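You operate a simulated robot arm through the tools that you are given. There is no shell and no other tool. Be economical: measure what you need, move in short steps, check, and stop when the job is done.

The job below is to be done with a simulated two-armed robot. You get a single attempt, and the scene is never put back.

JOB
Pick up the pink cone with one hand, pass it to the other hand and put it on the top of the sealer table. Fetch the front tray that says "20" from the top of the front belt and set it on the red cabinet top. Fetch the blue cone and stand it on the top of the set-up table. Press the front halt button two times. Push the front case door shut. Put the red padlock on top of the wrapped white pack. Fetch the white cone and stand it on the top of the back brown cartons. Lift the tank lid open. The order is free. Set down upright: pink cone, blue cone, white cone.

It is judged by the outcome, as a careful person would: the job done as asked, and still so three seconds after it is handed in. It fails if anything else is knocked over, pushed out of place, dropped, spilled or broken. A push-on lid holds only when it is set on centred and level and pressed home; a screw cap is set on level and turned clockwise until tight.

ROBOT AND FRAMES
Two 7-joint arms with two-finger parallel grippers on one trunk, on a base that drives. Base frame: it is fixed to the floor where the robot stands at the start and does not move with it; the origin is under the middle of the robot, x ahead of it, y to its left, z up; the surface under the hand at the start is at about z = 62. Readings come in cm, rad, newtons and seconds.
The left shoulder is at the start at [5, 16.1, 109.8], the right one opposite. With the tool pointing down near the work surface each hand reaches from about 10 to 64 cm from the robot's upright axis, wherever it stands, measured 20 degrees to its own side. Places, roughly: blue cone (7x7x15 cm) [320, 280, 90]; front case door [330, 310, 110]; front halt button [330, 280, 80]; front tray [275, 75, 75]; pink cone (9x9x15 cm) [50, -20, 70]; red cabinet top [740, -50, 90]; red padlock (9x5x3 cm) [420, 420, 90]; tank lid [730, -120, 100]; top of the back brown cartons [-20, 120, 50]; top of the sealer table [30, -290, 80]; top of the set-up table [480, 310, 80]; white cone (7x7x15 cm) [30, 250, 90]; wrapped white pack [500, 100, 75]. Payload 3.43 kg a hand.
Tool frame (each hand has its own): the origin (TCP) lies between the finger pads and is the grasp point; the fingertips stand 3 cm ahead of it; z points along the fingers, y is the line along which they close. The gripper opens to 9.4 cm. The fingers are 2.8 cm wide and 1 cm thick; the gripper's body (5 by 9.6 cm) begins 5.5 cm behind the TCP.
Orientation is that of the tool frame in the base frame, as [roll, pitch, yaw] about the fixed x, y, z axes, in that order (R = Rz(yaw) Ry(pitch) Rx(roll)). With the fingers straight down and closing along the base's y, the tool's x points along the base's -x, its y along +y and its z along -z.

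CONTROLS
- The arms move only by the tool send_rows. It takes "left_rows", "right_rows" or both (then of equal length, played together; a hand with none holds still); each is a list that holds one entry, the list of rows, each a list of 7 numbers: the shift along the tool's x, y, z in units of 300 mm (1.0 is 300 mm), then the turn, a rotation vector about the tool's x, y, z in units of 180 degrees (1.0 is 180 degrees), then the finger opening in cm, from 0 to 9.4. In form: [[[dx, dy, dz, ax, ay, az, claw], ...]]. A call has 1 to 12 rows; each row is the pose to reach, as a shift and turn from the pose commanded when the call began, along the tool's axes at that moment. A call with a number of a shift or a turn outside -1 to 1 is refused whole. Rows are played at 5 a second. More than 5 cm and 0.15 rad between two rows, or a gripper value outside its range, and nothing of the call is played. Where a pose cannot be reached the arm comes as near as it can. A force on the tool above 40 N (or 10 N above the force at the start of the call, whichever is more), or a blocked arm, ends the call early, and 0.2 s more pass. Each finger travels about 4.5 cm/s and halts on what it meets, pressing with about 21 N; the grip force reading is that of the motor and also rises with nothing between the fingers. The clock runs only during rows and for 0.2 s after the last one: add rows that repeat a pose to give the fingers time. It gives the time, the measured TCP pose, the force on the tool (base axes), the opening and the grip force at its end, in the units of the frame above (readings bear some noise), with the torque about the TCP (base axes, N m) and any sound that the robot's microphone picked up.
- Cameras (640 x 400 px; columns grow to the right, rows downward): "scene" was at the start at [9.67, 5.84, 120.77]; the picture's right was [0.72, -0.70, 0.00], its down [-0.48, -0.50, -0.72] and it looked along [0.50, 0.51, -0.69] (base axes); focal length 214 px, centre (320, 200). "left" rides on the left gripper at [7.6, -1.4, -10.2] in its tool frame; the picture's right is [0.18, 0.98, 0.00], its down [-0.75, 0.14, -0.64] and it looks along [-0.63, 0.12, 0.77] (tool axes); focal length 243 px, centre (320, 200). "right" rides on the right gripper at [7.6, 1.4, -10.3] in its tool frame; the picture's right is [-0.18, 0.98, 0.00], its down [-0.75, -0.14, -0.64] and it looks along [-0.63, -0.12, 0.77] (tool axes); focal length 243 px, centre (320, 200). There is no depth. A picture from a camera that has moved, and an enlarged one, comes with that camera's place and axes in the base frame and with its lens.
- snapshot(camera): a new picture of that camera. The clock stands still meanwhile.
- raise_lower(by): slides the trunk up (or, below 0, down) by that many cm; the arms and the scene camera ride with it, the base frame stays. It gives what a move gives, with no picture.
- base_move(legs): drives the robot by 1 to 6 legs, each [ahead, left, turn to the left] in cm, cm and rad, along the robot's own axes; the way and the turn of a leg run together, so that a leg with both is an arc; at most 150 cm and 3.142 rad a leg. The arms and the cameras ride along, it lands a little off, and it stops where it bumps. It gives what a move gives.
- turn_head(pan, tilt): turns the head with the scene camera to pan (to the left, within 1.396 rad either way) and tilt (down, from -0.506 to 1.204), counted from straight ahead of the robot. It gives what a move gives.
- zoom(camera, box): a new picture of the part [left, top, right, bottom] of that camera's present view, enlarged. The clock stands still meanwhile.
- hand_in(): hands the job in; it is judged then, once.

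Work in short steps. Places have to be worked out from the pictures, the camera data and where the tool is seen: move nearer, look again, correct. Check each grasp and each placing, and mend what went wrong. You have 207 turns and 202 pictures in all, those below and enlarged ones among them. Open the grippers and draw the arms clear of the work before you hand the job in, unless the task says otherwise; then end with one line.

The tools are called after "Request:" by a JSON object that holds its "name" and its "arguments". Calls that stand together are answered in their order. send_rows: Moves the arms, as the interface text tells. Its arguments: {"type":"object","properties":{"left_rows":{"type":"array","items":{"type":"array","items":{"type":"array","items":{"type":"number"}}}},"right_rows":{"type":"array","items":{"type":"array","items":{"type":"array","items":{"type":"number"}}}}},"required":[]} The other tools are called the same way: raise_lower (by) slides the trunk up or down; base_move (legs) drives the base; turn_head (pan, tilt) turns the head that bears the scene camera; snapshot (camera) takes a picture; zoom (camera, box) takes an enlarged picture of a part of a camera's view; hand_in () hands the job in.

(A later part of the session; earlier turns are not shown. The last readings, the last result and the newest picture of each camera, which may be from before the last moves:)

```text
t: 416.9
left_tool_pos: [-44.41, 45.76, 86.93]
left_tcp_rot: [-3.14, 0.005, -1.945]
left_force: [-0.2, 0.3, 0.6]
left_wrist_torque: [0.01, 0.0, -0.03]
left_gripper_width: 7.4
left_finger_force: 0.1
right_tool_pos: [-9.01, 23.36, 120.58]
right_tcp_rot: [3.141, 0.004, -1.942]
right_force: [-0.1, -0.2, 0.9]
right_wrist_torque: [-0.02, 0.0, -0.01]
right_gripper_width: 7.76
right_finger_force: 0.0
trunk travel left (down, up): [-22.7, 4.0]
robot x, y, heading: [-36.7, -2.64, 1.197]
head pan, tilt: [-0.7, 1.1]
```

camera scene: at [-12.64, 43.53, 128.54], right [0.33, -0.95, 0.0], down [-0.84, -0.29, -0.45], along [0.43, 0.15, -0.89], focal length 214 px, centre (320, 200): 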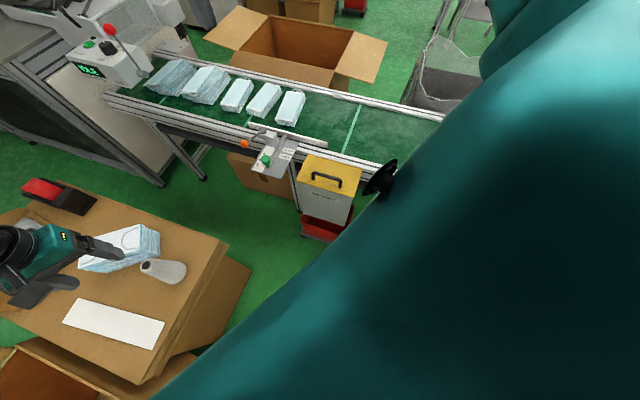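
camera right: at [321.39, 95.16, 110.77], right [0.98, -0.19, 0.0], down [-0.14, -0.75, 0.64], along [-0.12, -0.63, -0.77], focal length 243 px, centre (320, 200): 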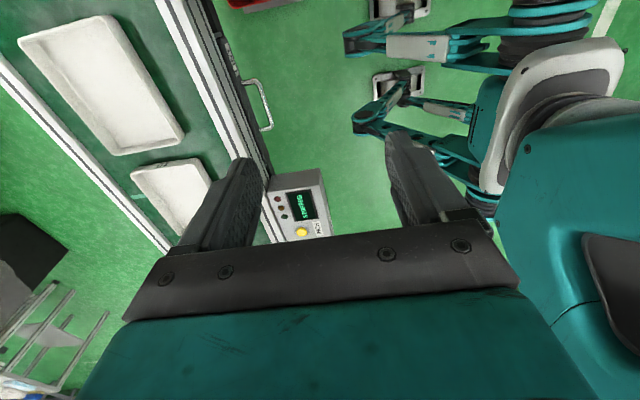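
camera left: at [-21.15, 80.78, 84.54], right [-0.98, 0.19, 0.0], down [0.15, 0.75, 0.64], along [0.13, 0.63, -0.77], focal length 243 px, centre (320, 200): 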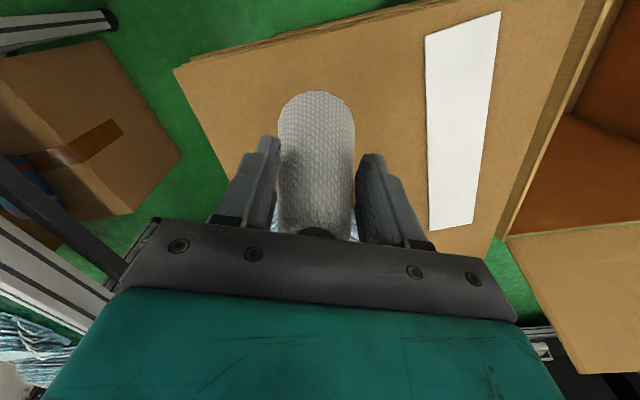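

Out now. I verify the scene behind and continue the drive.

Request:
{"name": "turn_head", "arguments": {"pan": 0.4, "tilt": 0.75}}

Request:
{"name": "snapshot", "arguments": {"camera": "scene"}}

Request:
{"name": "base_move", "arguments": {"legs": [[0, 0, -2.768], [145, 0, 0], [0, 0, 1.571], [150, 0, 0], [150, 0, 0], [112, 0, 0]]}}

Request:
{"name": "raise_lower", "arguments": {"by": -10}}

```text
t: 418.2
left_tool_pos: [-44.46, 45.85, 86.87]
left_tcp_rot: [-3.139, 0.004, -1.945]
left_force: [1.3, -0.4, -0.5]
left_wrist_torque: [-0.03, 0.01, -0.01]
left_gripper_width: 7.41
left_finger_force: 0.0
right_tool_pos: [-9.15, 23.36, 120.47]
right_tcp_rot: [3.141, 0.001, -1.939]
right_force: [0.2, 0.2, 0.8]
right_wrist_torque: [0.01, 0.01, -0.01]
right_gripper_width: 7.81
right_finger_force: 0.1
trunk travel left (down, up): [-22.7, 4.0]
robot x, y, heading: [-36.82, -2.74, 1.199]
head pan, tilt: [0.4, 0.75]
```

```text
104 pictures are left
camera scene: at [-35.47, 8.92, 131.11], right [1.0, 0.03, 0.0], down [0.02, -0.68, -0.73], along [-0.02, 0.73, -0.68], focal length 214 px, centre (320, 200)
```

scene: 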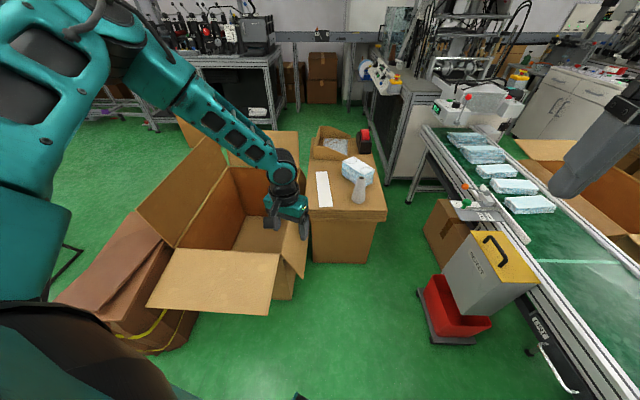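

```text
t: 455.3
left_tool_pos: [425.28, -93.84, 86.92]
left_tcp_rot: [-3.138, 0.004, -3.076]
left_force: [-0.2, 0.1, -1.1]
left_wrist_torque: [0.04, -0.03, -0.03]
left_gripper_width: 7.41
left_finger_force: 0.0
right_tool_pos: [420.05, -135.18, 120.49]
right_tcp_rot: [-3.141, 0.003, -3.074]
right_force: [-0.7, 0.4, -0.3]
right_wrist_torque: [0.02, 0.01, -0.03]
right_gripper_width: 7.81
right_finger_force: 0.0
trunk travel left (down, up): [-22.7, 4.0]
robot x, y, heading: [384.54, -122.01, 0.063]
head pan, tilt: [0.4, 0.75]
```

```text
t: 456.6
left_tool_pos: [425.34, -93.74, 76.97]
left_tcp_rot: [-3.139, 0.006, -3.077]
left_force: [0.5, 0.5, -0.1]
left_wrist_torque: [0.01, 0.01, 0.0]
left_gripper_width: 7.4
left_finger_force: 0.0
right_tool_pos: [420.06, -135.2, 110.42]
right_tcp_rot: [3.139, 0.002, -3.075]
right_force: [0.1, 0.4, 0.4]
right_wrist_torque: [0.0, -0.03, -0.01]
right_gripper_width: 7.78
right_finger_force: 0.0
trunk travel left (down, up): [-12.7, 14.0]
robot x, y, heading: [384.59, -121.29, 0.068]
head pan, tilt: [0.4, 0.75]
```

All is well behind me. I raise the left hand and drive north in the lane at x≈384 to y≈225.

Request:
{"name": "send_rows", "arguments": {"left_rows": [[[0, 0, -0.15, 0, 0, 0, 9.4], [0, 0, -0.3, 0, 0, 0, 9.4], [0, 0, -0.45, 0, 0, 0, 9.4], [0, 0, -0.55, 0, 0, 0, 9.4]]]}}

Request:
{"name": "base_move", "arguments": {"legs": [[0, 0, 1.503], [150, 0, 0], [150, 0, 0], [45, 0, 0]]}}

Request:
{"name": "turn_head", "arguments": {"pan": 0.9, "tilt": 0.4}}

Request:
{"name": "snapshot", "arguments": {"camera": "scene"}}

Request:
{"name": "turn_head", "arguments": {"pan": -0.5, "tilt": 0.4}}

Request:
{"name": "snapshot", "arguments": {"camera": "scene"}}

```text
t: 457.6
left_tool_pos: [425.49, -93.49, 93.38]
left_tcp_rot: [-3.138, 0.004, -3.079]
left_force: [-1.3, -0.2, 0.7]
left_wrist_torque: [0.04, 0.0, -0.04]
left_gripper_width: 9.38
left_finger_force: 0.2
right_tool_pos: [419.84, -135.29, 110.46]
right_tcp_rot: [-3.141, 0.002, -3.074]
right_force: [-0.7, 0.6, -0.6]
right_wrist_torque: [-0.01, 0.01, 0.0]
right_gripper_width: 7.79
right_finger_force: 0.0
trunk travel left (down, up): [-12.7, 14.0]
robot x, y, heading: [384.26, -121.5, 0.066]
head pan, tilt: [0.4, 0.75]
```

```text
t: 478.0
left_tool_pos: [353.19, 265.08, 93.26]
left_tcp_rot: [-3.139, 0.003, -1.553]
left_force: [-0.1, 0.0, -0.6]
left_wrist_torque: [0.01, -0.01, 0.02]
left_gripper_width: 9.42
left_finger_force: 0.0
right_tool_pos: [394.69, 257.51, 110.51]
right_tcp_rot: [-3.141, 0.003, -1.549]
right_force: [-0.9, 1.5, 0.1]
right_wrist_torque: [0.0, -0.01, 0.02]
right_gripper_width: 7.8
right_finger_force: 0.0
trunk travel left (down, up): [-12.7, 14.0]
robot x, y, heading: [379.49, 222.57, 1.588]
head pan, tilt: [0.4, 0.75]
```

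```text
t: 478.9
left_tool_pos: [353.29, 264.98, 93.26]
left_tcp_rot: [-3.138, 0.003, -1.553]
left_force: [0.5, -0.2, -0.4]
left_wrist_torque: [0.0, -0.02, -0.01]
left_gripper_width: 9.39
left_finger_force: 0.1
right_tool_pos: [394.61, 257.55, 110.49]
right_tcp_rot: [3.141, 0.001, -1.55]
right_force: [0.3, 0.4, 0.5]
right_wrist_torque: [0.0, 0.03, 0.01]
right_gripper_width: 7.81
right_finger_force: 0.0
trunk travel left (down, up): [-12.7, 14.0]
robot x, y, heading: [379.7, 222.27, 1.584]
head pan, tilt: [0.901, 0.4]
```

```text
103 pictures are left
camera scene: at [371.8, 232.17, 124.22], right [0.61, 0.79, 0.0], down [0.31, -0.24, -0.92], along [-0.73, 0.56, -0.39], focal length 214 px, centre (320, 200)
```

scene: 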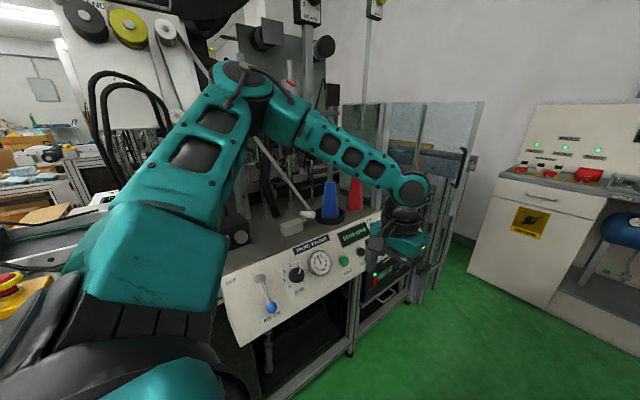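

```text
t: 480.5
left_tool_pos: [353.26, 265.07, 93.19]
left_tcp_rot: [-3.137, 0.004, -1.553]
left_force: [0.2, 0.4, 0.0]
left_wrist_torque: [-0.02, 0.0, 0.0]
left_gripper_width: 9.43
left_finger_force: 0.2
right_tool_pos: [394.72, 257.57, 110.42]
right_tcp_rot: [-3.141, 0.002, -1.55]
right_force: [0.0, 0.3, -0.2]
right_wrist_torque: [0.0, 0.03, -0.02]
right_gripper_width: 7.81
right_finger_force: 0.0
trunk travel left (down, up): [-12.7, 14.0]
robot x, y, heading: [378.99, 222.5, 1.588]
head pan, tilt: [-0.499, 0.4]
```

```text
102 pictures are left
camera scene: at [383.44, 234.77, 124.22], right [0.89, -0.46, 0.0], down [-0.18, -0.35, -0.92], along [0.43, 0.82, -0.39], focal length 214 px, centre (320, 200)
```

scene: 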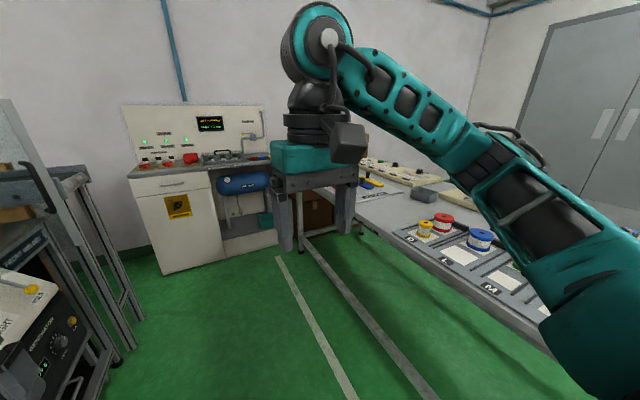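

Blue cone stands on the FRONT WELDER and its glass case door is swung open. I ease away east, turn to face the console (west) and shift north.

Request:
{"name": "raise_lower", "arguments": {"by": 6}}

Request:
{"name": "base_move", "arguments": {"legs": [[0, -18, 0], [0, 0, 1.56], [0, -45, 0]]}}

Request:
{"name": "turn_head", "arguments": {"pan": 0.0, "tilt": 0.5}}

Request:
{"name": "snapshot", "arguments": {"camera": "scene"}}

```text
t: 481.5
left_tool_pos: [353.43, 264.96, 99.21]
left_tcp_rot: [-3.139, 0.003, -1.554]
left_force: [1.4, 0.0, 0.1]
left_wrist_torque: [0.01, 0.0, 0.02]
left_gripper_width: 9.4
left_finger_force: 0.1
right_tool_pos: [394.69, 257.49, 116.49]
right_tcp_rot: [3.141, 0.003, -1.55]
right_force: [-0.5, -0.4, 0.0]
right_wrist_torque: [-0.03, -0.03, -0.01]
right_gripper_width: 7.79
right_finger_force: 0.1
trunk travel left (down, up): [-18.7, 8.0]
robot x, y, heading: [379.48, 222.79, 1.589]
head pan, tilt: [-0.499, 0.4]
```

```text
t: 491.6
left_tool_pos: [353.86, 241.29, 99.36]
left_tcp_rot: [-3.137, 0.003, 0.031]
left_force: [-0.2, -0.2, 0.4]
left_wrist_torque: [-0.01, -0.01, 0.0]
left_gripper_width: 9.39
left_finger_force: 0.0
right_tool_pos: [360.78, 282.8, 116.5]
right_tcp_rot: [3.141, 0.001, 0.033]
right_force: [-1.0, -0.4, 0.5]
right_wrist_torque: [-0.03, -0.01, 0.0]
right_gripper_width: 7.81
right_finger_force: 0.1
trunk travel left (down, up): [-18.7, 8.0]
robot x, y, heading: [395.85, 267.7, -3.112]
head pan, tilt: [-0.499, 0.4]
```

```text
t: 492.5
left_tool_pos: [353.79, 241.3, 99.26]
left_tcp_rot: [-3.136, 0.003, 0.029]
left_force: [0.0, -0.2, -0.1]
left_wrist_torque: [0.0, 0.02, 0.04]
left_gripper_width: 9.4
left_finger_force: 0.1
right_tool_pos: [360.88, 282.79, 116.54]
right_tcp_rot: [3.141, 0.003, 0.034]
right_force: [0.6, 0.1, -0.4]
right_wrist_torque: [0.02, 0.0, -0.01]
right_gripper_width: 7.77
right_finger_force: 0.0
trunk travel left (down, up): [-18.7, 8.0]
robot x, y, heading: [395.63, 267.61, -3.111]
head pan, tilt: [0.0, 0.499]
```

```text
101 pictures are left
camera scene: at [382.77, 267.41, 129.31], right [-0.03, 1.0, 0.0], down [0.48, 0.01, -0.88], along [-0.88, -0.03, -0.48], focal length 214 px, centre (320, 200)
```

scene: 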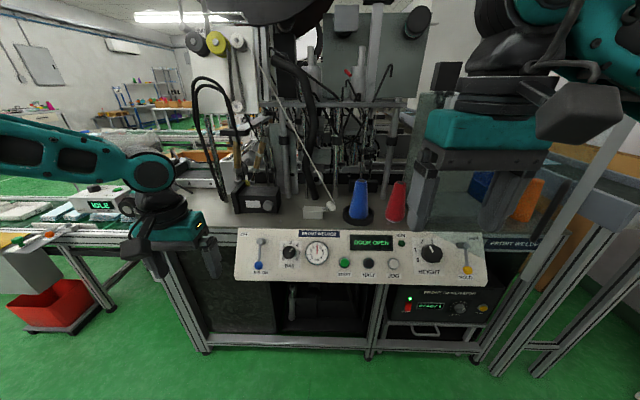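

The console shows "DOOR OPEN" with START, HALT, JOG. I zoom for details.

Request:
{"name": "zoom", "arguments": {"camera": "scene", "box": [300, 160, 540, 310]}}

Request:
{"name": "snapshot", "arguments": {"camera": "right"}}

```text
2.67 times, centred on (420, 235) of scene
camera zoom: at [382.77, 267.41, 129.31], right [-0.03, 1.0, 0.0], down [0.48, 0.01, -0.88], along [-0.88, -0.03, -0.48], focal length 572 px, centre (53, 107)
```

zoom: 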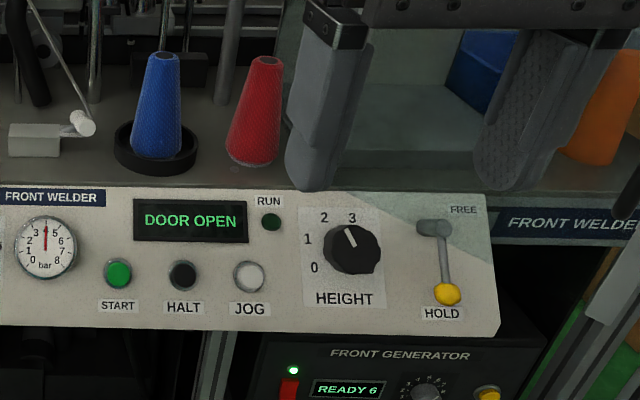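

```text
99 pictures are left
camera right: at [368.58, 281.73, 126.84], right [-0.15, -0.99, 0.0], down [-0.76, 0.12, 0.64], along [-0.64, 0.1, -0.77], focal length 243 px, centre (320, 200)
```

right: 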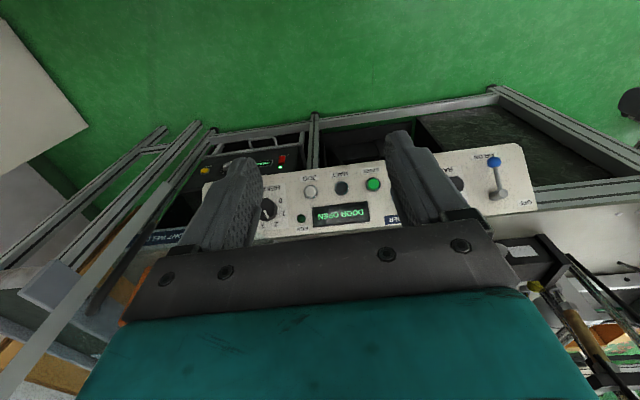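

HALT triangulates to (333.5, 281.4, 80.7) on a panel sloped ~31°. I drive 12 cm closer, tilt the right hand 31° forward with closed fingers, and move in front of the button.

Request:
{"name": "base_move", "arguments": {"legs": [[12, 0, -0.03]]}}

Request:
{"name": "send_rows", "arguments": {"right_rows": [[[0, 0, 0, 0, -0.043, 0, 6], [0, 0, 0, 0, -0.086, 0, 4], [0, 0, 0, 0, -0.129, 0, 2], [0, 0, 0, 0, -0.172, 0, 0], [0, 0, 0, 0, -0.172, 0, 0], [0, 0, 0, 0, -0.172, 0, 0]]]}}

```text
t: 493.7
left_tool_pos: [341.2, 242.33, 99.18]
left_tcp_rot: [-3.139, 0.003, 0.001]
left_force: [0.7, 0.2, -0.4]
left_wrist_torque: [-0.01, -0.04, 0.01]
left_gripper_width: 9.39
left_finger_force: 0.2
right_tool_pos: [349.22, 283.63, 116.44]
right_tcp_rot: [3.141, 0.003, 0.004]
right_force: [0.3, 0.0, -0.3]
right_wrist_torque: [0.02, -0.01, -0.01]
right_gripper_width: 7.82
right_finger_force: 0.0
trunk travel left (down, up): [-18.7, 8.0]
robot x, y, heading: [384.1, 267.51, -3.136]
head pan, tilt: [0.0, 0.499]
```

```text
t: 495.1
left_tool_pos: [341.18, 242.31, 99.32]
left_tcp_rot: [-3.139, 0.003, 0.0]
left_force: [-0.6, 0.0, -0.4]
left_wrist_torque: [0.01, -0.01, -0.01]
left_gripper_width: 9.4
left_finger_force: 0.0
right_tool_pos: [349.29, 283.73, 116.58]
right_tcp_rot: [3.141, 0.545, 0.005]
right_force: [-0.9, -0.2, 0.7]
right_wrist_torque: [-0.02, 0.02, -0.02]
right_gripper_width: 0.02
right_finger_force: 20.9
trunk travel left (down, up): [-18.7, 8.0]
robot x, y, heading: [383.64, 267.19, -3.137]
head pan, tilt: [0.0, 0.499]
```

I move the tilted closed fingers to 6 cm in front of the button and look.

Request:
{"name": "send_rows", "arguments": {"right_rows": [[[0.024, 0.011, 0.142, 0, -0.172, 0, 0], [0.048, 0.022, 0.284, 0, 0, 0, 0]]]}}

Request:
{"name": "snapshot", "arguments": {"camera": "right"}}

```text
refused: row 1 steps farther than a row can; nothing moved
```

```text
98 pictures are left
camera right: at [361.26, 282.36, 121.48], right [-0.15, -0.98, 0.1], down [-0.31, 0.14, 0.94], along [-0.94, 0.11, -0.33], focal length 243 px, centre (320, 200)
```

right: 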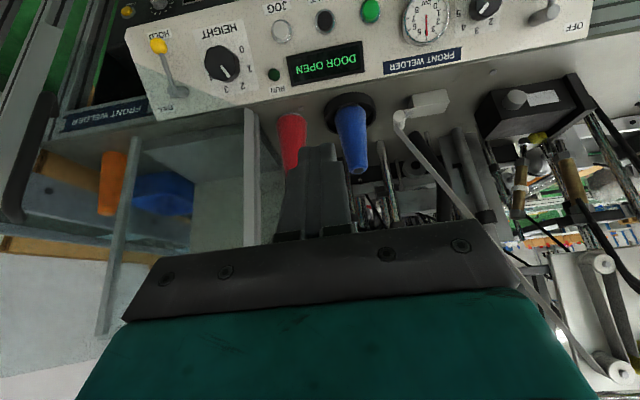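

My row had a stray rotation; I resend with pure translation.

Request:
{"name": "send_rows", "arguments": {"right_rows": [[[0.021, 0.01, 0.124, 0, 0, 0, 0], [0.042, 0.02, 0.248, 0, 0, 0, 0], [0.063, 0.03, 0.372, 0, 0, 0, 0], [0.085, 0.04, 0.496, 0, 0, 0, 0], [0.106, 0.05, 0.62, 0, 0, 0, 0], [0.127, 0.06, 0.745, 0, 0, 0, 0], [0.148, 0.07, 0.87, 0, 0, 0, 0], [0.169, 0.077, 0.99, 0, 0, 0, 0], [0.169, 0.077, 0.99, 0, 0, 0, 0]]]}}

Request:
{"name": "snapshot", "arguments": {"camera": "right"}}

Request:
{"name": "zoom", "arguments": {"camera": "scene", "box": [280, 180, 480, 330]}}

```text
t: 497.1
left_tool_pos: [341.08, 242.32, 99.25]
left_tcp_rot: [-3.137, 0.004, 0.0]
left_force: [-0.3, -0.4, 0.4]
left_wrist_torque: [-0.01, -0.04, -0.02]
left_gripper_width: 9.42
left_finger_force: 0.1
right_tool_pos: [338.38, 281.09, 88.48]
right_tcp_rot: [-3.141, 0.544, 0.006]
right_force: [-0.1, -0.5, -0.2]
right_wrist_torque: [0.0, 0.01, -0.01]
right_gripper_width: 0.0
right_finger_force: 21.0
trunk travel left (down, up): [-18.7, 8.0]
robot x, y, heading: [384.24, 267.59, -3.134]
head pan, tilt: [0.0, 0.499]
```

```text
97 pictures are left
camera right: at [350.26, 279.85, 93.37], right [-0.15, -0.98, 0.1], down [-0.31, 0.14, 0.94], along [-0.94, 0.11, -0.33], focal length 243 px, centre (320, 200)
```

right: 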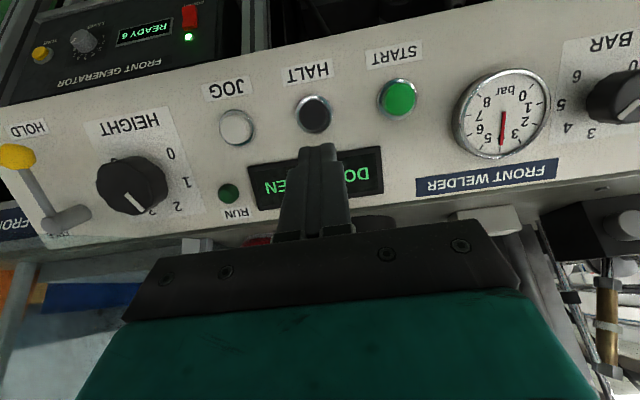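

```text
2.67 times, centred on (380, 255) of scene
camera zoom: at [370.83, 267.57, 129.31], right [0.0, 1.0, 0.0], down [0.48, 0.0, -0.88], along [-0.88, 0.0, -0.48], focal length 572 px, centre (160, 53)
```

zoom: 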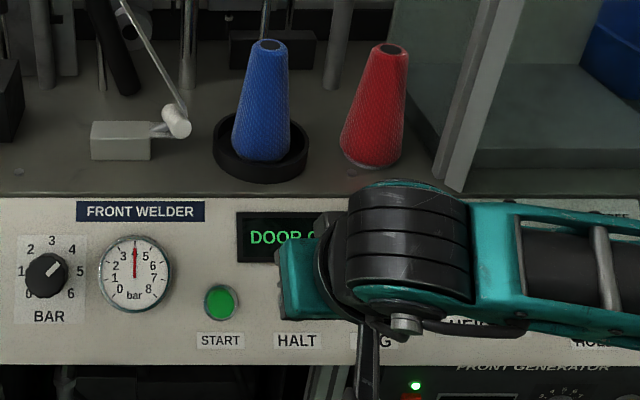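

The line of approach hits the button within a few mm. I press in slowly (first press).

Request:
{"name": "send_rows", "arguments": {"right_rows": [[[0, -0.013, 0.08, 0, 0, 0, 0], [0, -0.013, 0.13, 0, 0, 0, 0], [0, -0.013, 0.15, 0, 0, 0, 0], [0, -0.013, 0.16, 0, 0, 0, 0], [0, -0.013, 0.17, 0, 0, 0, 0], [0, -0.013, 0.18, 0, 0, 0, 0]]]}}

Request:
{"name": "snapshot", "arguments": {"camera": "right"}}

```text
t: 498.5
left_tool_pos: [341.25, 242.31, 99.29]
left_tcp_rot: [-3.136, 0.003, 0.0]
left_force: [-1.1, -0.3, -1.0]
left_wrist_torque: [0.05, 0.05, -0.04]
left_gripper_width: 9.39
left_finger_force: 0.1
right_tool_pos: [335.66, 281.69, 83.9]
right_tcp_rot: [3.141, 0.542, 0.007]
right_force: [0.0, -0.5, 0.6]
right_wrist_torque: [0.03, 0.0, -0.01]
right_gripper_width: 0.0
right_finger_force: 20.9
trunk travel left (down, up): [-18.7, 8.0]
robot x, y, heading: [383.98, 267.5, -3.135]
head pan, tilt: [0.0, 0.499]
```

```text
95 pictures are left
camera right: at [347.48, 280.37, 88.73], right [-0.15, -0.98, 0.1], down [-0.31, 0.14, 0.94], along [-0.94, 0.11, -0.33], focal length 243 px, centre (320, 200)
```

right: 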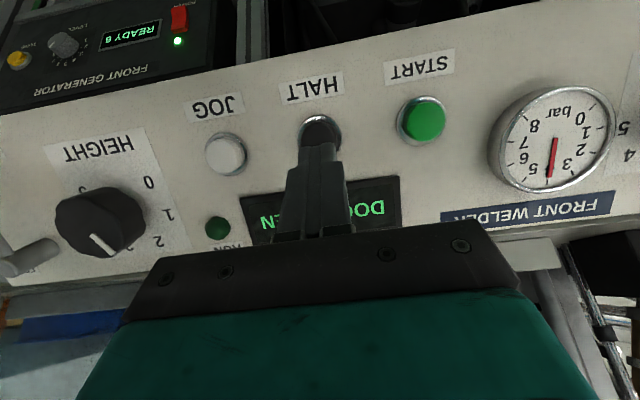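

Aligned, not touching yet. I push on by small amounts.

Request:
{"name": "send_rows", "arguments": {"right_rows": [[[0, 0, 0.01, 0, 0, 0, 0], [0, 0, 0.02, 0, 0, 0, 0], [0, 0, 0.027, 0, 0, 0, 0], [0, 0, 0.033, 0, 0, 0, 0], [0, 0, 0.033, 0, 0, 0, 0]]]}}

```text
t: 499.7
left_tool_pos: [341.26, 242.25, 99.2]
left_tcp_rot: [-3.137, 0.003, 0.001]
left_force: [0.1, -0.2, 0.2]
left_wrist_torque: [0.0, -0.02, -0.02]
left_gripper_width: 9.42
left_finger_force: 0.2
right_tool_pos: [335.0, 281.63, 82.99]
right_tcp_rot: [3.142, 0.541, 0.005]
right_force: [-0.9, 0.2, 0.0]
right_wrist_torque: [-0.01, 0.01, -0.02]
right_gripper_width: 0.01
right_finger_force: 21.0
trunk travel left (down, up): [-18.7, 8.0]
robot x, y, heading: [384.36, 267.83, -3.134]
head pan, tilt: [0.0, 0.499]
```

Still free; continue another centimetre.

Request:
{"name": "send_rows", "arguments": {"right_rows": [[[0, 0, 0.01, 0, 0, 0, 0], [0, 0, 0.017, 0, 0, 0, 0], [0, 0, 0.023, 0, 0, 0, 0], [0, 0, 0.03, 0, 0, 0, 0], [0, 0, 0.03, 0, 0, 0, 0]]]}}

Request:
{"name": "snapshot", "arguments": {"camera": "right"}}

```text
t: 500.9
left_tool_pos: [341.15, 242.26, 99.27]
left_tcp_rot: [-3.14, 0.004, 0.001]
left_force: [-0.5, -0.4, -1.2]
left_wrist_torque: [0.0, 0.03, 0.0]
left_gripper_width: 9.43
left_finger_force: 0.1
right_tool_pos: [334.58, 281.58, 82.28]
right_tcp_rot: [-3.14, 0.543, 0.006]
right_force: [-0.3, -0.4, 0.0]
right_wrist_torque: [-0.03, 0.02, 0.0]
right_gripper_width: 0.0
right_finger_force: 21.3
trunk travel left (down, up): [-18.7, 8.0]
robot x, y, heading: [383.86, 267.52, -3.139]
head pan, tilt: [0.0, 0.499]
```

```text
94 pictures are left
camera right: at [346.44, 280.32, 87.19], right [-0.15, -0.98, 0.1], down [-0.31, 0.14, 0.94], along [-0.94, 0.11, -0.33], focal length 243 px, centre (320, 200)
```

right: 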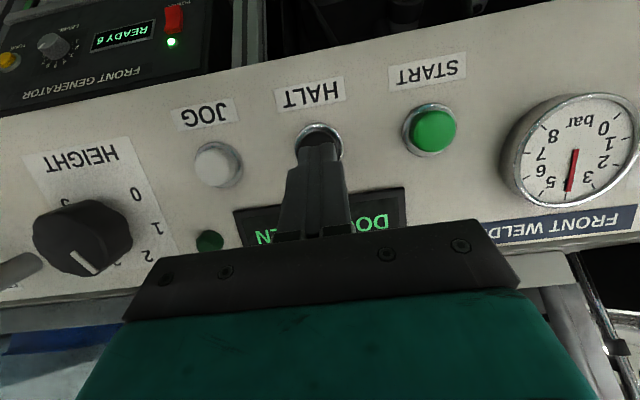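

The tip is just off the button; I shift 0.4 cm down-slope and press further.

Request:
{"name": "send_rows", "arguments": {"right_rows": [[[0.013, 0, 0.0, 0, 0, 0, 0], [0.013, 0, 0.012, 0, 0, 0, 0], [0.013, 0, 0.02, 0, 0, 0, 0], [0.013, 0, 0.027, 0, 0, 0, 0], [0.013, 0, 0.033, 0, 0, 0, 0], [0.013, 0, 0.033, 0, 0, 0, 0]]]}}

```text
t: 502.3
left_tool_pos: [341.14, 242.34, 99.27]
left_tcp_rot: [-3.139, 0.003, 0.0]
left_force: [0.9, 0.3, 0.2]
left_wrist_torque: [0.01, 0.01, 0.0]
left_gripper_width: 9.42
left_finger_force: 0.2
right_tool_pos: [334.44, 281.56, 81.26]
right_tcp_rot: [-3.141, 0.544, 0.006]
right_force: [-0.1, -0.2, -0.3]
right_wrist_torque: [0.02, 0.03, 0.02]
right_gripper_width: 0.0
right_finger_force: 21.4
trunk travel left (down, up): [-18.7, 8.0]
robot x, y, heading: [383.83, 267.37, -3.137]
head pan, tilt: [0.0, 0.499]
```

No force yet. I look closely.

Request:
{"name": "zoom", "arguments": {"camera": "right", "box": [240, 80, 400, 220]}}

```text
2.86 times, centred on (320, 150) of right
camera zoom: at [346.34, 280.33, 86.09], right [-0.15, -0.98, 0.1], down [-0.31, 0.14, 0.94], along [-0.94, 0.11, -0.33], focal length 693 px, centre (320, 343)
```

zoom: 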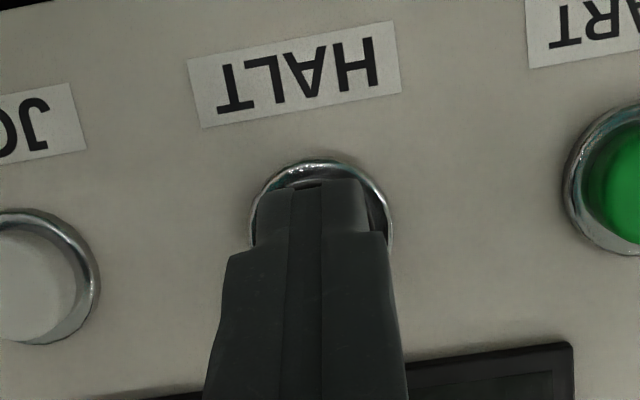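

Very close and centred now. I continue pressing with force guard.

Request:
{"name": "send_rows", "arguments": {"right_rows": [[[0, 0, 0.008, 0, 0, 0, 0], [0, 0, 0.015, 0, 0, 0, 0], [0, 0, 0.022, 0, 0, 0, 0], [0, 0, 0.028, 0, 0, 0, 0], [0, 0, 0.034, 0, 0, 0, 0], [0, 0, 0.04, 0, 0, 0, 0]]]}}

```text
t: 503.7
left_tool_pos: [341.26, 242.35, 99.19]
left_tcp_rot: [-3.139, 0.006, -0.003]
left_force: [0.0, -0.4, -0.1]
left_wrist_torque: [-0.01, -0.03, 0.0]
left_gripper_width: 9.41
left_finger_force: 0.0
right_tool_pos: [333.8, 281.49, 80.1]
right_tcp_rot: [3.139, 0.546, 0.005]
right_force: [1.2, 1.4, 3.6]
right_wrist_torque: [0.01, 0.1, 0.01]
right_gripper_width: 0.01
right_finger_force: 20.4
trunk travel left (down, up): [-18.7, 8.0]
robot x, y, heading: [384.15, 267.64, -3.14]
head pan, tilt: [0.0, 0.499]
heard: click
```

A click was heard: first press registered. I retract 3 cm so the button releases, then look for the release before the second press.

Request:
{"name": "send_rows", "arguments": {"right_rows": [[[0, 0, -0.03, 0, 0, 0, 0], [0, 0, -0.08, 0, 0, 0, 0], [0, 0, -0.08, 0, 0, 0, 0], [0, 0, -0.08, 0, 0, 0, 0]]]}}

Request:
{"name": "send_rows", "arguments": {"right_rows": [[[0, 0, 0.04, 0, 0, 0, 0], [0, 0, 0.055, 0, 0, 0, 0], [0, 0, 0.065, 0, 0, 0, 0], [0, 0, 0.073, 0, 0, 0, 0], [0, 0, 0.08, 0, 0, 0, 0], [0, 0, 0.08, 0, 0, 0, 0]]]}}

```text
t: 504.7
left_tool_pos: [341.11, 242.31, 99.16]
left_tcp_rot: [-3.136, 0.003, 0.0]
left_force: [-0.5, -0.6, -0.5]
left_wrist_torque: [-0.01, 0.01, 0.02]
left_gripper_width: 9.41
left_finger_force: 0.1
right_tool_pos: [334.96, 281.69, 82.22]
right_tcp_rot: [3.141, 0.542, 0.005]
right_force: [-0.4, 0.1, -0.6]
right_wrist_torque: [0.0, 0.0, 0.01]
right_gripper_width: 0.0
right_finger_force: 21.3
trunk travel left (down, up): [-18.7, 8.0]
robot x, y, heading: [383.9, 267.49, -3.138]
head pan, tilt: [0.0, 0.499]
```

```text
t: 506.1
left_tool_pos: [341.15, 242.28, 99.3]
left_tcp_rot: [-3.137, 0.005, 0.0]
left_force: [-0.4, 0.0, 0.4]
left_wrist_torque: [-0.03, 0.01, 0.01]
left_gripper_width: 9.4
left_finger_force: 0.0
right_tool_pos: [333.85, 281.55, 80.28]
right_tcp_rot: [3.139, 0.544, 0.005]
right_force: [1.6, 0.2, 5.5]
right_wrist_torque: [-0.01, 0.07, -0.03]
right_gripper_width: 0.02
right_finger_force: 21.2
trunk travel left (down, up): [-18.7, 8.0]
robot x, y, heading: [383.91, 267.52, -3.135]
head pan, tilt: [0.0, 0.499]
heard: click
```

Second click heard — halt pressed twice. I retract, untilt and open the right hand for the blue cone.

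Request:
{"name": "send_rows", "arguments": {"right_rows": [[[0, 0, -0.1, 0, 0, 0, 0], [0, 0, -0.22, 0, 0, 0, 0], [0, 0, -0.36, 0, 0.03, 0, 2], [0, 0, -0.5, 0, 0.06, 0, 4], [0, 0, -0.64, 0, 0.09, 0, 6], [0, 0, -0.78, 0, 0.12, 0, 8], [0, 0, -0.9, 0, 0.15, 0, 8], [0, 0, -0.98, 0, 0.1735, 0, 8], [0, 0, -0.98, 0, 0.1735, 0, 8]]]}}

Request:
{"name": "snapshot", "arguments": {"camera": "right"}}

Request:
{"name": "snapshot", "arguments": {"camera": "scene"}}

```text
t: 508.1
left_tool_pos: [341.2, 242.38, 99.33]
left_tcp_rot: [-3.139, 0.003, -0.001]
left_force: [0.3, -0.3, -0.6]
left_wrist_torque: [0.0, -0.04, 0.0]
left_gripper_width: 9.43
left_finger_force: 0.0
right_tool_pos: [349.03, 281.79, 105.35]
right_tcp_rot: [-3.14, -0.005, 0.004]
right_force: [0.3, -0.3, -0.2]
right_wrist_torque: [0.0, -0.03, 0.02]
right_gripper_width: 7.99
right_finger_force: 0.1
trunk travel left (down, up): [-18.7, 8.0]
robot x, y, heading: [384.07, 267.84, -3.14]
head pan, tilt: [0.0, 0.499]
```

```text
92 pictures are left
camera right: at [356.69, 280.49, 115.73], right [-0.18, -0.98, 0.0], down [-0.76, 0.14, 0.64], along [-0.63, 0.12, -0.77], focal length 243 px, centre (320, 200)
```

right: 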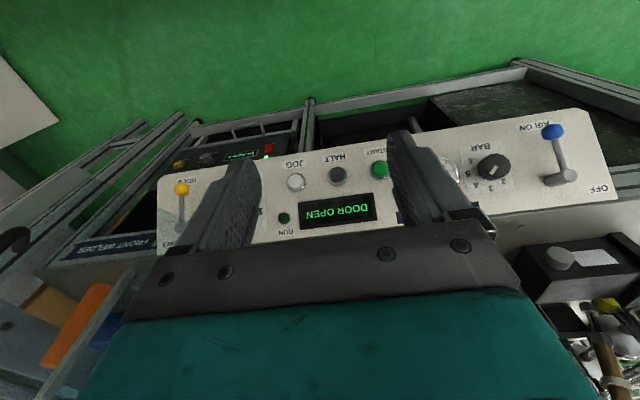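

```text
91 pictures are left
camera scene: at [370.82, 267.58, 129.31], right [0.0, 1.0, 0.0], down [0.48, 0.0, -0.88], along [-0.88, 0.0, -0.48], focal length 214 px, centre (320, 200)
```

scene: 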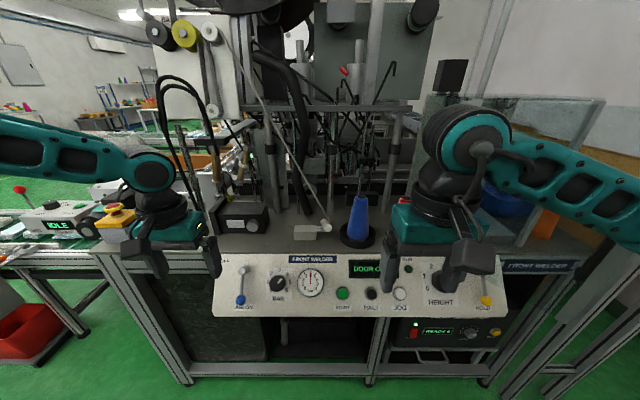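

Blue cone axis is at (317.7, 279). I pull the left hand back, drive 13 cm closer and bring the right hand above the cone.

Request:
{"name": "send_rows", "arguments": {"left_rows": [[[0.12, 0, -0.08, 0, 0, 0, 9.4], [0.24, 0, -0.16, 0, 0, 0, 9.4], [0.36, 0, -0.2, 0, 0, 0, 9.4], [0.42, 0, -0.2, 0, 0, 0, 9.4]]], "right_rows": [[[0, 0, -0.03, 0, 0, 0, 8], [0, 0, -0.06, 0, 0, 0, 8], [0, 0, -0.1, 0, 0, 0, 8], [0, 0, -0.1, 0, 0, 0, 8]]]}}

Request:
{"name": "base_move", "arguments": {"legs": [[13, 0, 0]]}}

Request:
{"name": "send_rows", "arguments": {"right_rows": [[[-0.13, 0.03, 0, 0, 0, 0, 8], [-0.27, 0.06, 0, 0, 0, 0, 8], [-0.41, 0.09, 0, 0, 0, 0, 8], [-0.55, 0.093, 0, 0, 0, 0, 8], [-0.605, 0.093, 0, 0, 0, 0, 8], [-0.605, 0.093, 0, 0, 0, 0, 8]]]}}

Request:
{"name": "snapshot", "arguments": {"camera": "right"}}

```text
t: 509.1
left_tool_pos: [353.62, 242.37, 105.29]
left_tcp_rot: [-3.138, 0.003, -0.001]
left_force: [-0.1, 0.9, 0.7]
left_wrist_torque: [0.0, -0.01, 0.0]
left_gripper_width: 9.43
left_finger_force: 0.1
right_tool_pos: [349.16, 281.6, 108.32]
right_tcp_rot: [-3.141, -0.002, 0.005]
right_force: [-0.6, -0.2, 0.1]
right_wrist_torque: [0.0, 0.03, 0.02]
right_gripper_width: 8.0
right_finger_force: 0.0
trunk travel left (down, up): [-18.7, 8.0]
robot x, y, heading: [384.03, 267.64, -3.134]
head pan, tilt: [0.0, 0.499]
```

```text
t: 510.4
left_tool_pos: [340.49, 242.43, 105.16]
left_tcp_rot: [-3.138, 0.005, -0.003]
left_force: [-0.2, 0.3, 0.9]
left_wrist_torque: [-0.01, 0.0, -0.02]
left_gripper_width: 9.41
left_finger_force: 0.1
right_tool_pos: [336.02, 281.68, 108.19]
right_tcp_rot: [3.141, -0.004, 0.004]
right_force: [-0.6, 0.3, 0.4]
right_wrist_torque: [-0.05, 0.01, -0.01]
right_gripper_width: 8.0
right_finger_force: 0.0
trunk travel left (down, up): [-18.7, 8.0]
robot x, y, heading: [370.8, 267.68, -3.142]
head pan, tilt: [0.0, 0.499]
```

```text
t: 511.8
left_tool_pos: [340.46, 242.45, 105.27]
left_tcp_rot: [-3.138, 0.003, -0.001]
left_force: [1.1, 0.4, 0.9]
left_wrist_torque: [-0.01, 0.03, 0.03]
left_gripper_width: 9.41
left_finger_force: 0.1
right_tool_pos: [318.02, 278.87, 108.26]
right_tcp_rot: [3.141, -0.002, 0.004]
right_force: [0.4, 0.3, -0.2]
right_wrist_torque: [0.0, 0.0, -0.01]
right_gripper_width: 8.0
right_finger_force: 0.0
trunk travel left (down, up): [-18.7, 8.0]
robot x, y, heading: [370.82, 267.73, -3.14]
head pan, tilt: [0.0, 0.499]
```

```text
90 pictures are left
camera right: at [325.69, 277.47, 118.68], right [-0.18, -0.98, 0.0], down [-0.76, 0.14, 0.64], along [-0.63, 0.12, -0.77], focal length 243 px, centre (320, 200)
```

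right: 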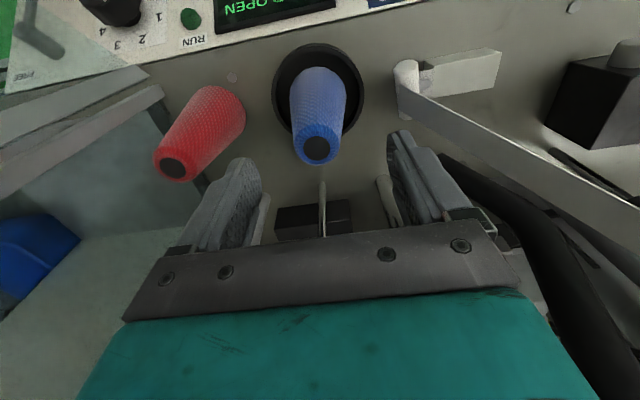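

Cone top seen at (316.9, 279.4). I fine-adjust, descend to z≈97.3 and close.

Request:
{"name": "send_rows", "arguments": {"right_rows": [[[-0.03, -0.013, 0.02, 0, 0, 0, 8], [-0.03, -0.013, 0.14, 0, 0, 0, 8], [-0.03, -0.013, 0.26, 0, 0, 0, 8], [-0.03, -0.013, 0.34, 0, 0, 0, 8], [-0.03, -0.013, 0.36, 0, 0, 0, 8]]]}}

Request:
{"name": "snapshot", "arguments": {"camera": "right"}}

```text
t: 513.0
left_tool_pos: [340.51, 242.49, 105.36]
left_tcp_rot: [-3.138, 0.002, -0.002]
left_force: [0.3, -0.5, 0.8]
left_wrist_torque: [-0.03, 0.03, 0.04]
left_gripper_width: 9.39
left_finger_force: 0.1
right_tool_pos: [317.14, 279.15, 97.32]
right_tcp_rot: [-3.141, -0.002, 0.003]
right_force: [0.9, -0.8, 0.5]
right_wrist_torque: [-0.02, 0.0, 0.0]
right_gripper_width: 8.02
right_finger_force: 0.0
trunk travel left (down, up): [-18.7, 8.0]
robot x, y, heading: [371.09, 267.89, -3.138]
head pan, tilt: [0.0, 0.499]
```

```text
89 pictures are left
camera right: at [324.85, 277.9, 107.67], right [-0.18, -0.98, 0.0], down [-0.76, 0.14, 0.64], along [-0.63, 0.12, -0.77], focal length 243 px, centre (320, 200)
```

right: 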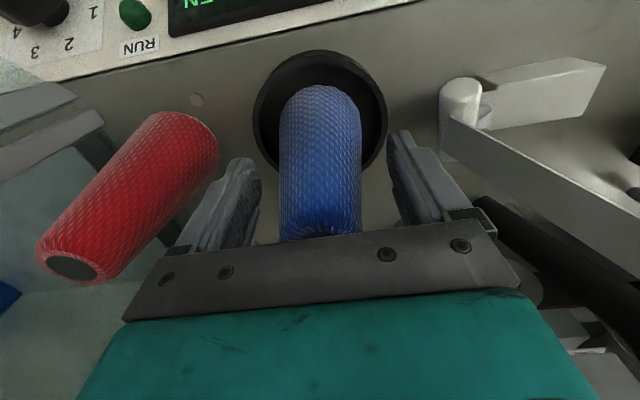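

Centred. I close and lift 10 cm.

Request:
{"name": "send_rows", "arguments": {"right_rows": [[[0, 0, 0, 0, 0, 0, 5], [0, 0, 0, 0, 0, 0, 2], [0, 0, 0, 0, 0, 0, 1], [0, 0, 0, 0, 0, 0, 1], [0, 0, -0.03, 0, 0, 0, 1], [0, 0, -0.15, 0, 0, 0, 1], [0, 0, -0.27, 0, 0, 0, 1], [0, 0, -0.38, 0, 0, 0, 1]]]}}

Request:
{"name": "snapshot", "arguments": {"camera": "scene"}}

```text
t: 514.8
left_tool_pos: [340.47, 242.34, 105.08]
left_tcp_rot: [-3.138, 0.002, 0.0]
left_force: [-1.1, -0.3, -0.5]
left_wrist_torque: [-0.03, -0.03, -0.01]
left_gripper_width: 9.41
left_finger_force: 0.1
right_tool_pos: [317.02, 279.12, 108.83]
right_tcp_rot: [3.142, -0.002, 0.004]
right_force: [0.1, -0.3, -2.0]
right_wrist_torque: [-0.02, -0.04, 0.03]
right_gripper_width: 5.21
right_finger_force: 20.7
trunk travel left (down, up): [-18.7, 8.0]
robot x, y, heading: [371.04, 267.58, -3.138]
head pan, tilt: [0.0, 0.499]
```

```text
88 pictures are left
camera scene: at [357.79, 267.55, 129.31], right [0.0, 1.0, 0.0], down [0.48, 0.0, -0.88], along [-0.88, 0.0, -0.48], focal length 214 px, centre (320, 200)
```

scene: 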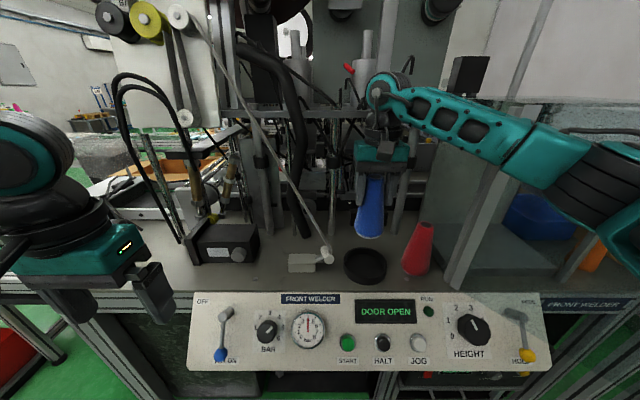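

Blue cone held. I back out, turn right to face east and look at the set-up table.

Request:
{"name": "base_move", "arguments": {"legs": [[-28, 0, 0], [0, 0, -1.571]]}}

Request:
{"name": "turn_head", "arguments": {"pan": -0.9, "tilt": 0.6}}

Request:
{"name": "snapshot", "arguments": {"camera": "scene"}}

```text
t: 520.6
left_tool_pos: [374.24, 298.45, 105.24]
left_tcp_rot: [-3.139, 0.005, -1.583]
left_force: [0.7, -0.6, -0.6]
left_wrist_torque: [0.02, -0.01, 0.02]
left_gripper_width: 9.39
left_finger_force: 0.1
right_tool_pos: [411.25, 321.55, 108.88]
right_tcp_rot: [-3.142, -0.001, -1.579]
right_force: [-0.9, 0.9, -2.5]
right_wrist_torque: [0.02, -0.02, 0.01]
right_gripper_width: 5.18
right_finger_force: 21.3
trunk travel left (down, up): [-18.7, 8.0]
robot x, y, heading: [398.86, 267.63, 1.562]
head pan, tilt: [0.0, 0.499]
```

```text
t: 521.8
left_tool_pos: [374.29, 298.4, 105.19]
left_tcp_rot: [-3.138, 0.005, -1.581]
left_force: [0.9, 0.2, -0.2]
left_wrist_torque: [-0.02, 0.03, 0.03]
left_gripper_width: 9.39
left_finger_force: 0.1
right_tool_pos: [411.32, 321.51, 108.79]
right_tcp_rot: [3.141, -0.001, -1.577]
right_force: [0.5, 0.3, -3.0]
right_wrist_torque: [-0.02, 0.0, 0.03]
right_gripper_width: 5.17
right_finger_force: 20.6
trunk travel left (down, up): [-18.7, 8.0]
robot x, y, heading: [399.22, 267.8, 1.556]
head pan, tilt: [-0.901, 0.6]
```

```text
87 pictures are left
camera scene: at [406.05, 277.16, 128.4], right [0.61, -0.79, 0.0], down [-0.45, -0.35, -0.83], along [0.65, 0.51, -0.56], focal length 214 px, centre (320, 200)
```

scene: 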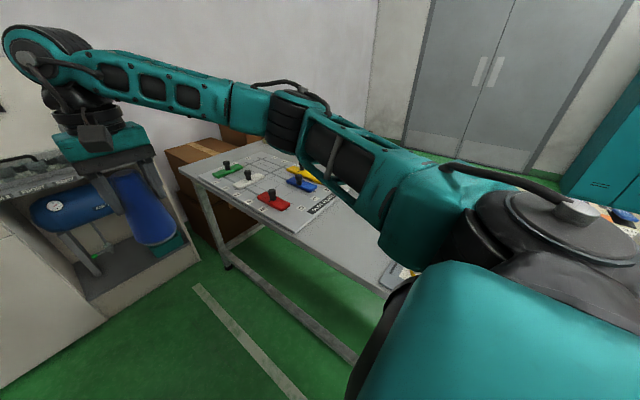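

The set-up table lies east (edge x≈438). I finish the turn to face it and look.

Request:
{"name": "base_move", "arguments": {"legs": [[0, 0, -1.556]]}}

Request:
{"name": "turn_head", "arguments": {"pan": 0.25, "tilt": 0.75}}

Request:
{"name": "snapshot", "arguments": {"camera": "scene"}}

```text
t: 526.0
left_tool_pos: [429.05, 293.61, 105.14]
left_tcp_rot: [-3.137, 0.003, -3.121]
left_force: [-0.5, -0.2, 0.6]
left_wrist_torque: [-0.01, 0.01, -0.02]
left_gripper_width: 9.41
left_finger_force: 0.1
right_tool_pos: [453.24, 257.45, 108.85]
right_tcp_rot: [3.141, -0.001, -3.115]
right_force: [-0.1, 0.9, -3.1]
right_wrist_torque: [0.02, 0.03, 0.01]
right_gripper_width: 5.17
right_finger_force: 21.3
trunk travel left (down, up): [-18.7, 8.0]
robot x, y, heading: [398.85, 267.64, 0.027]
head pan, tilt: [-0.901, 0.6]
```

```text
t: 527.4
left_tool_pos: [428.92, 293.62, 105.24]
left_tcp_rot: [-3.138, 0.004, -3.12]
left_force: [-0.8, -0.5, -0.3]
left_wrist_torque: [-0.02, 0.05, 0.01]
left_gripper_width: 9.4
left_finger_force: 0.0
right_tool_pos: [453.31, 257.55, 108.85]
right_tcp_rot: [-3.141, -0.003, -3.115]
right_force: [0.3, -0.6, -2.2]
right_wrist_torque: [-0.02, 0.03, 0.04]
right_gripper_width: 5.17
right_finger_force: 20.9
trunk travel left (down, up): [-18.7, 8.0]
robot x, y, heading: [398.82, 267.64, 0.024]
head pan, tilt: [0.25, 0.75]
```

```text
86 pictures are left
camera scene: at [411.03, 270.03, 127.11], right [0.27, -0.96, 0.0], down [-0.66, -0.18, -0.73], along [0.7, 0.2, -0.68], focal length 214 px, centre (320, 200)
```

scene: 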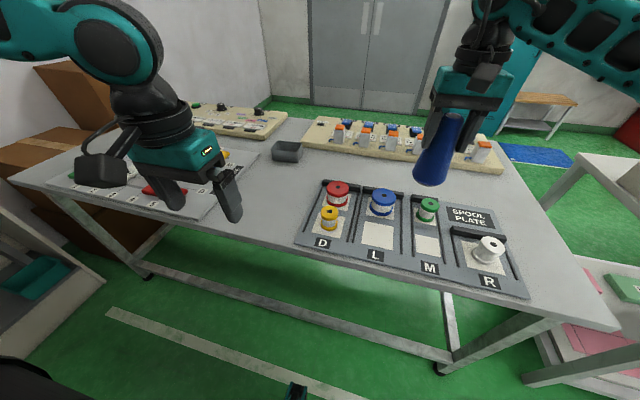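

Free area lies between the spool plate and the left board, around (456, 299). I shift left 41 cm so the cone comes over it.

Request:
{"name": "base_move", "arguments": {"legs": [[1, 41.5, 0]]}}

Request:
{"name": "turn_head", "arguments": {"pan": -0.2, "tilt": 0.85}}

Request:
{"name": "snapshot", "arguments": {"camera": "scene"}}

Request:
{"name": "snapshot", "arguments": {"camera": "right"}}

```text
t: 531.5
left_tool_pos: [428.6, 334.96, 105.35]
left_tcp_rot: [-3.139, 0.004, -3.112]
left_force: [0.4, 0.0, 0.1]
left_wrist_torque: [0.0, 0.0, -0.02]
left_gripper_width: 9.39
left_finger_force: 0.0
right_tool_pos: [453.19, 298.92, 108.8]
right_tcp_rot: [-3.141, 0.0, -3.109]
right_force: [-0.4, 0.3, -2.5]
right_wrist_torque: [0.01, 0.01, 0.0]
right_gripper_width: 5.17
right_finger_force: 20.3
trunk travel left (down, up): [-18.7, 8.0]
robot x, y, heading: [399.08, 308.8, 0.033]
head pan, tilt: [0.25, 0.75]
```

```text
t: 532.4
left_tool_pos: [428.6, 335.03, 105.21]
left_tcp_rot: [-3.14, 0.003, -3.113]
left_force: [0.4, 0.5, -0.1]
left_wrist_torque: [-0.01, 0.0, -0.01]
left_gripper_width: 9.38
left_finger_force: 0.0
right_tool_pos: [453.25, 298.86, 108.88]
right_tcp_rot: [-3.14, -0.003, -3.107]
right_force: [0.6, -1.1, -2.7]
right_wrist_torque: [-0.02, 0.01, 0.0]
right_gripper_width: 5.18
right_finger_force: 20.9
trunk travel left (down, up): [-18.7, 8.0]
robot x, y, heading: [398.93, 309.0, 0.034]
head pan, tilt: [-0.201, 0.85]
```

```text
85 pictures are left
camera scene: at [410.63, 307.65, 126.31], right [-0.17, -0.99, 0.0], down [-0.74, 0.13, -0.66], along [0.65, -0.11, -0.75], focal length 214 px, centre (320, 200)
```

scene: 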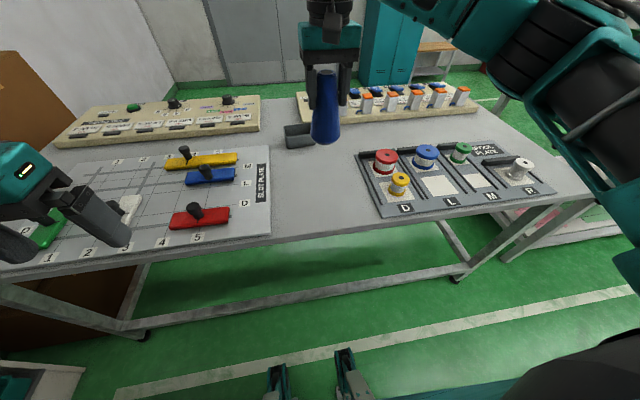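

```text
84 pictures are left
camera right: at [445.69, 300.23, 119.19], right [0.15, 0.99, 0.0], down [0.76, -0.12, 0.64], along [0.63, -0.1, -0.77], focal length 243 px, centre (320, 200)
```

right: 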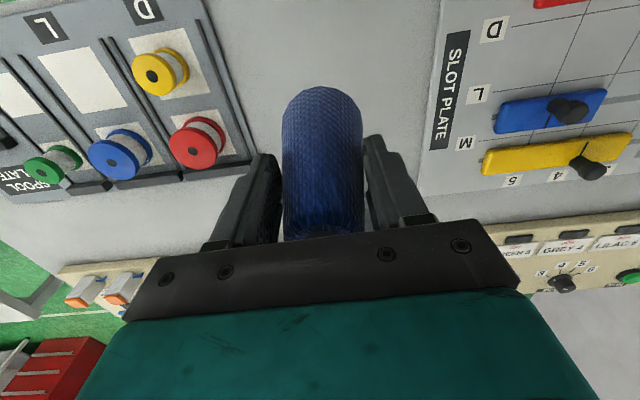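

The cone is right over free surface. I lower 15 cm with the arm and then step down gently.

Request:
{"name": "send_rows", "arguments": {"right_rows": [[[0, 0, 0.12, 0, 0, 0, 1], [0, 0, 0.24, 0, 0, 0, 1], [0, 0, 0.36, 0, 0, 0, 1], [0, 0, 0.46, 0, 0, 0, 1], [0, 0, 0.5, 0, 0, 0, 1]]]}}

Request:
{"name": "snapshot", "arguments": {"camera": "scene"}}

```text
t: 533.6
left_tool_pos: [428.79, 335.04, 105.27]
left_tcp_rot: [-3.139, 0.003, -3.113]
left_force: [0.2, 0.5, -0.3]
left_wrist_torque: [-0.01, -0.02, -0.02]
left_gripper_width: 9.39
left_finger_force: 0.1
right_tool_pos: [453.36, 298.85, 93.81]
right_tcp_rot: [-3.141, -0.003, -3.108]
right_force: [-0.6, 0.5, -2.7]
right_wrist_torque: [0.0, 0.06, 0.04]
right_gripper_width: 5.17
right_finger_force: 20.8
trunk travel left (down, up): [-18.7, 8.0]
robot x, y, heading: [399.4, 308.61, 0.029]
head pan, tilt: [-0.201, 0.85]
```

```text
83 pictures are left
camera scene: at [410.64, 307.64, 126.31], right [-0.17, -0.99, 0.0], down [-0.74, 0.13, -0.66], along [0.65, -0.11, -0.75], focal length 214 px, centre (320, 200)
```

scene: 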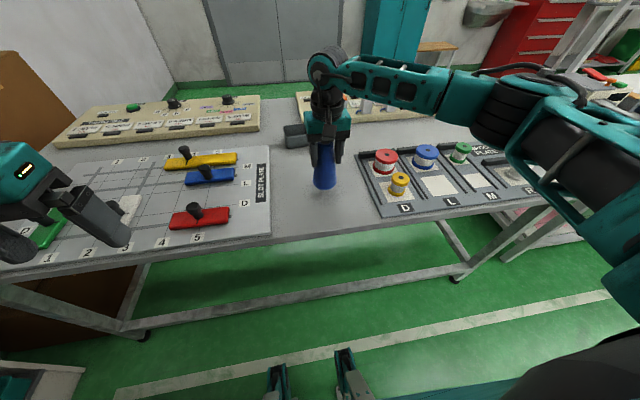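

Nearly down. I step down 0.3 cm per row.

Request:
{"name": "send_rows", "arguments": {"right_rows": [[[0, 0, 0.02, 0, 0, 0, 1], [0, 0, 0.04, 0, 0, 0, 1], [0, 0, 0.055, 0, 0, 0, 1], [0, 0, 0.07, 0, 0, 0, 1]]]}}

Request:
{"name": "zoom", "arguments": {"camera": "scene", "box": [270, 110, 390, 210]}}

```text
t: 534.6
left_tool_pos: [428.65, 335.02, 105.18]
left_tcp_rot: [-3.137, 0.002, -3.113]
left_force: [-0.2, -0.4, 0.4]
left_wrist_torque: [0.04, -0.02, 0.01]
left_gripper_width: 9.39
left_finger_force: 0.0
right_tool_pos: [453.21, 298.86, 91.68]
right_tcp_rot: [3.141, -0.002, -3.109]
right_force: [0.1, -0.9, -2.3]
right_wrist_torque: [0.0, 0.01, 0.0]
right_gripper_width: 5.17
right_finger_force: 20.2
trunk travel left (down, up): [-18.7, 8.0]
robot x, y, heading: [399.06, 308.77, 0.031]
head pan, tilt: [-0.201, 0.85]
```

```text
4.00 times, centred on (330, 160) of scene
camera zoom: at [410.63, 307.64, 126.31], right [-0.17, -0.99, 0.0], down [-0.74, 0.13, -0.66], along [0.65, -0.11, -0.75], focal length 858 px, centre (280, 360)
```

zoom: 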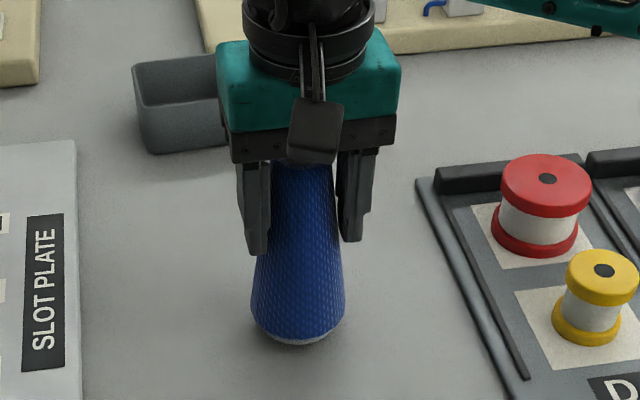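

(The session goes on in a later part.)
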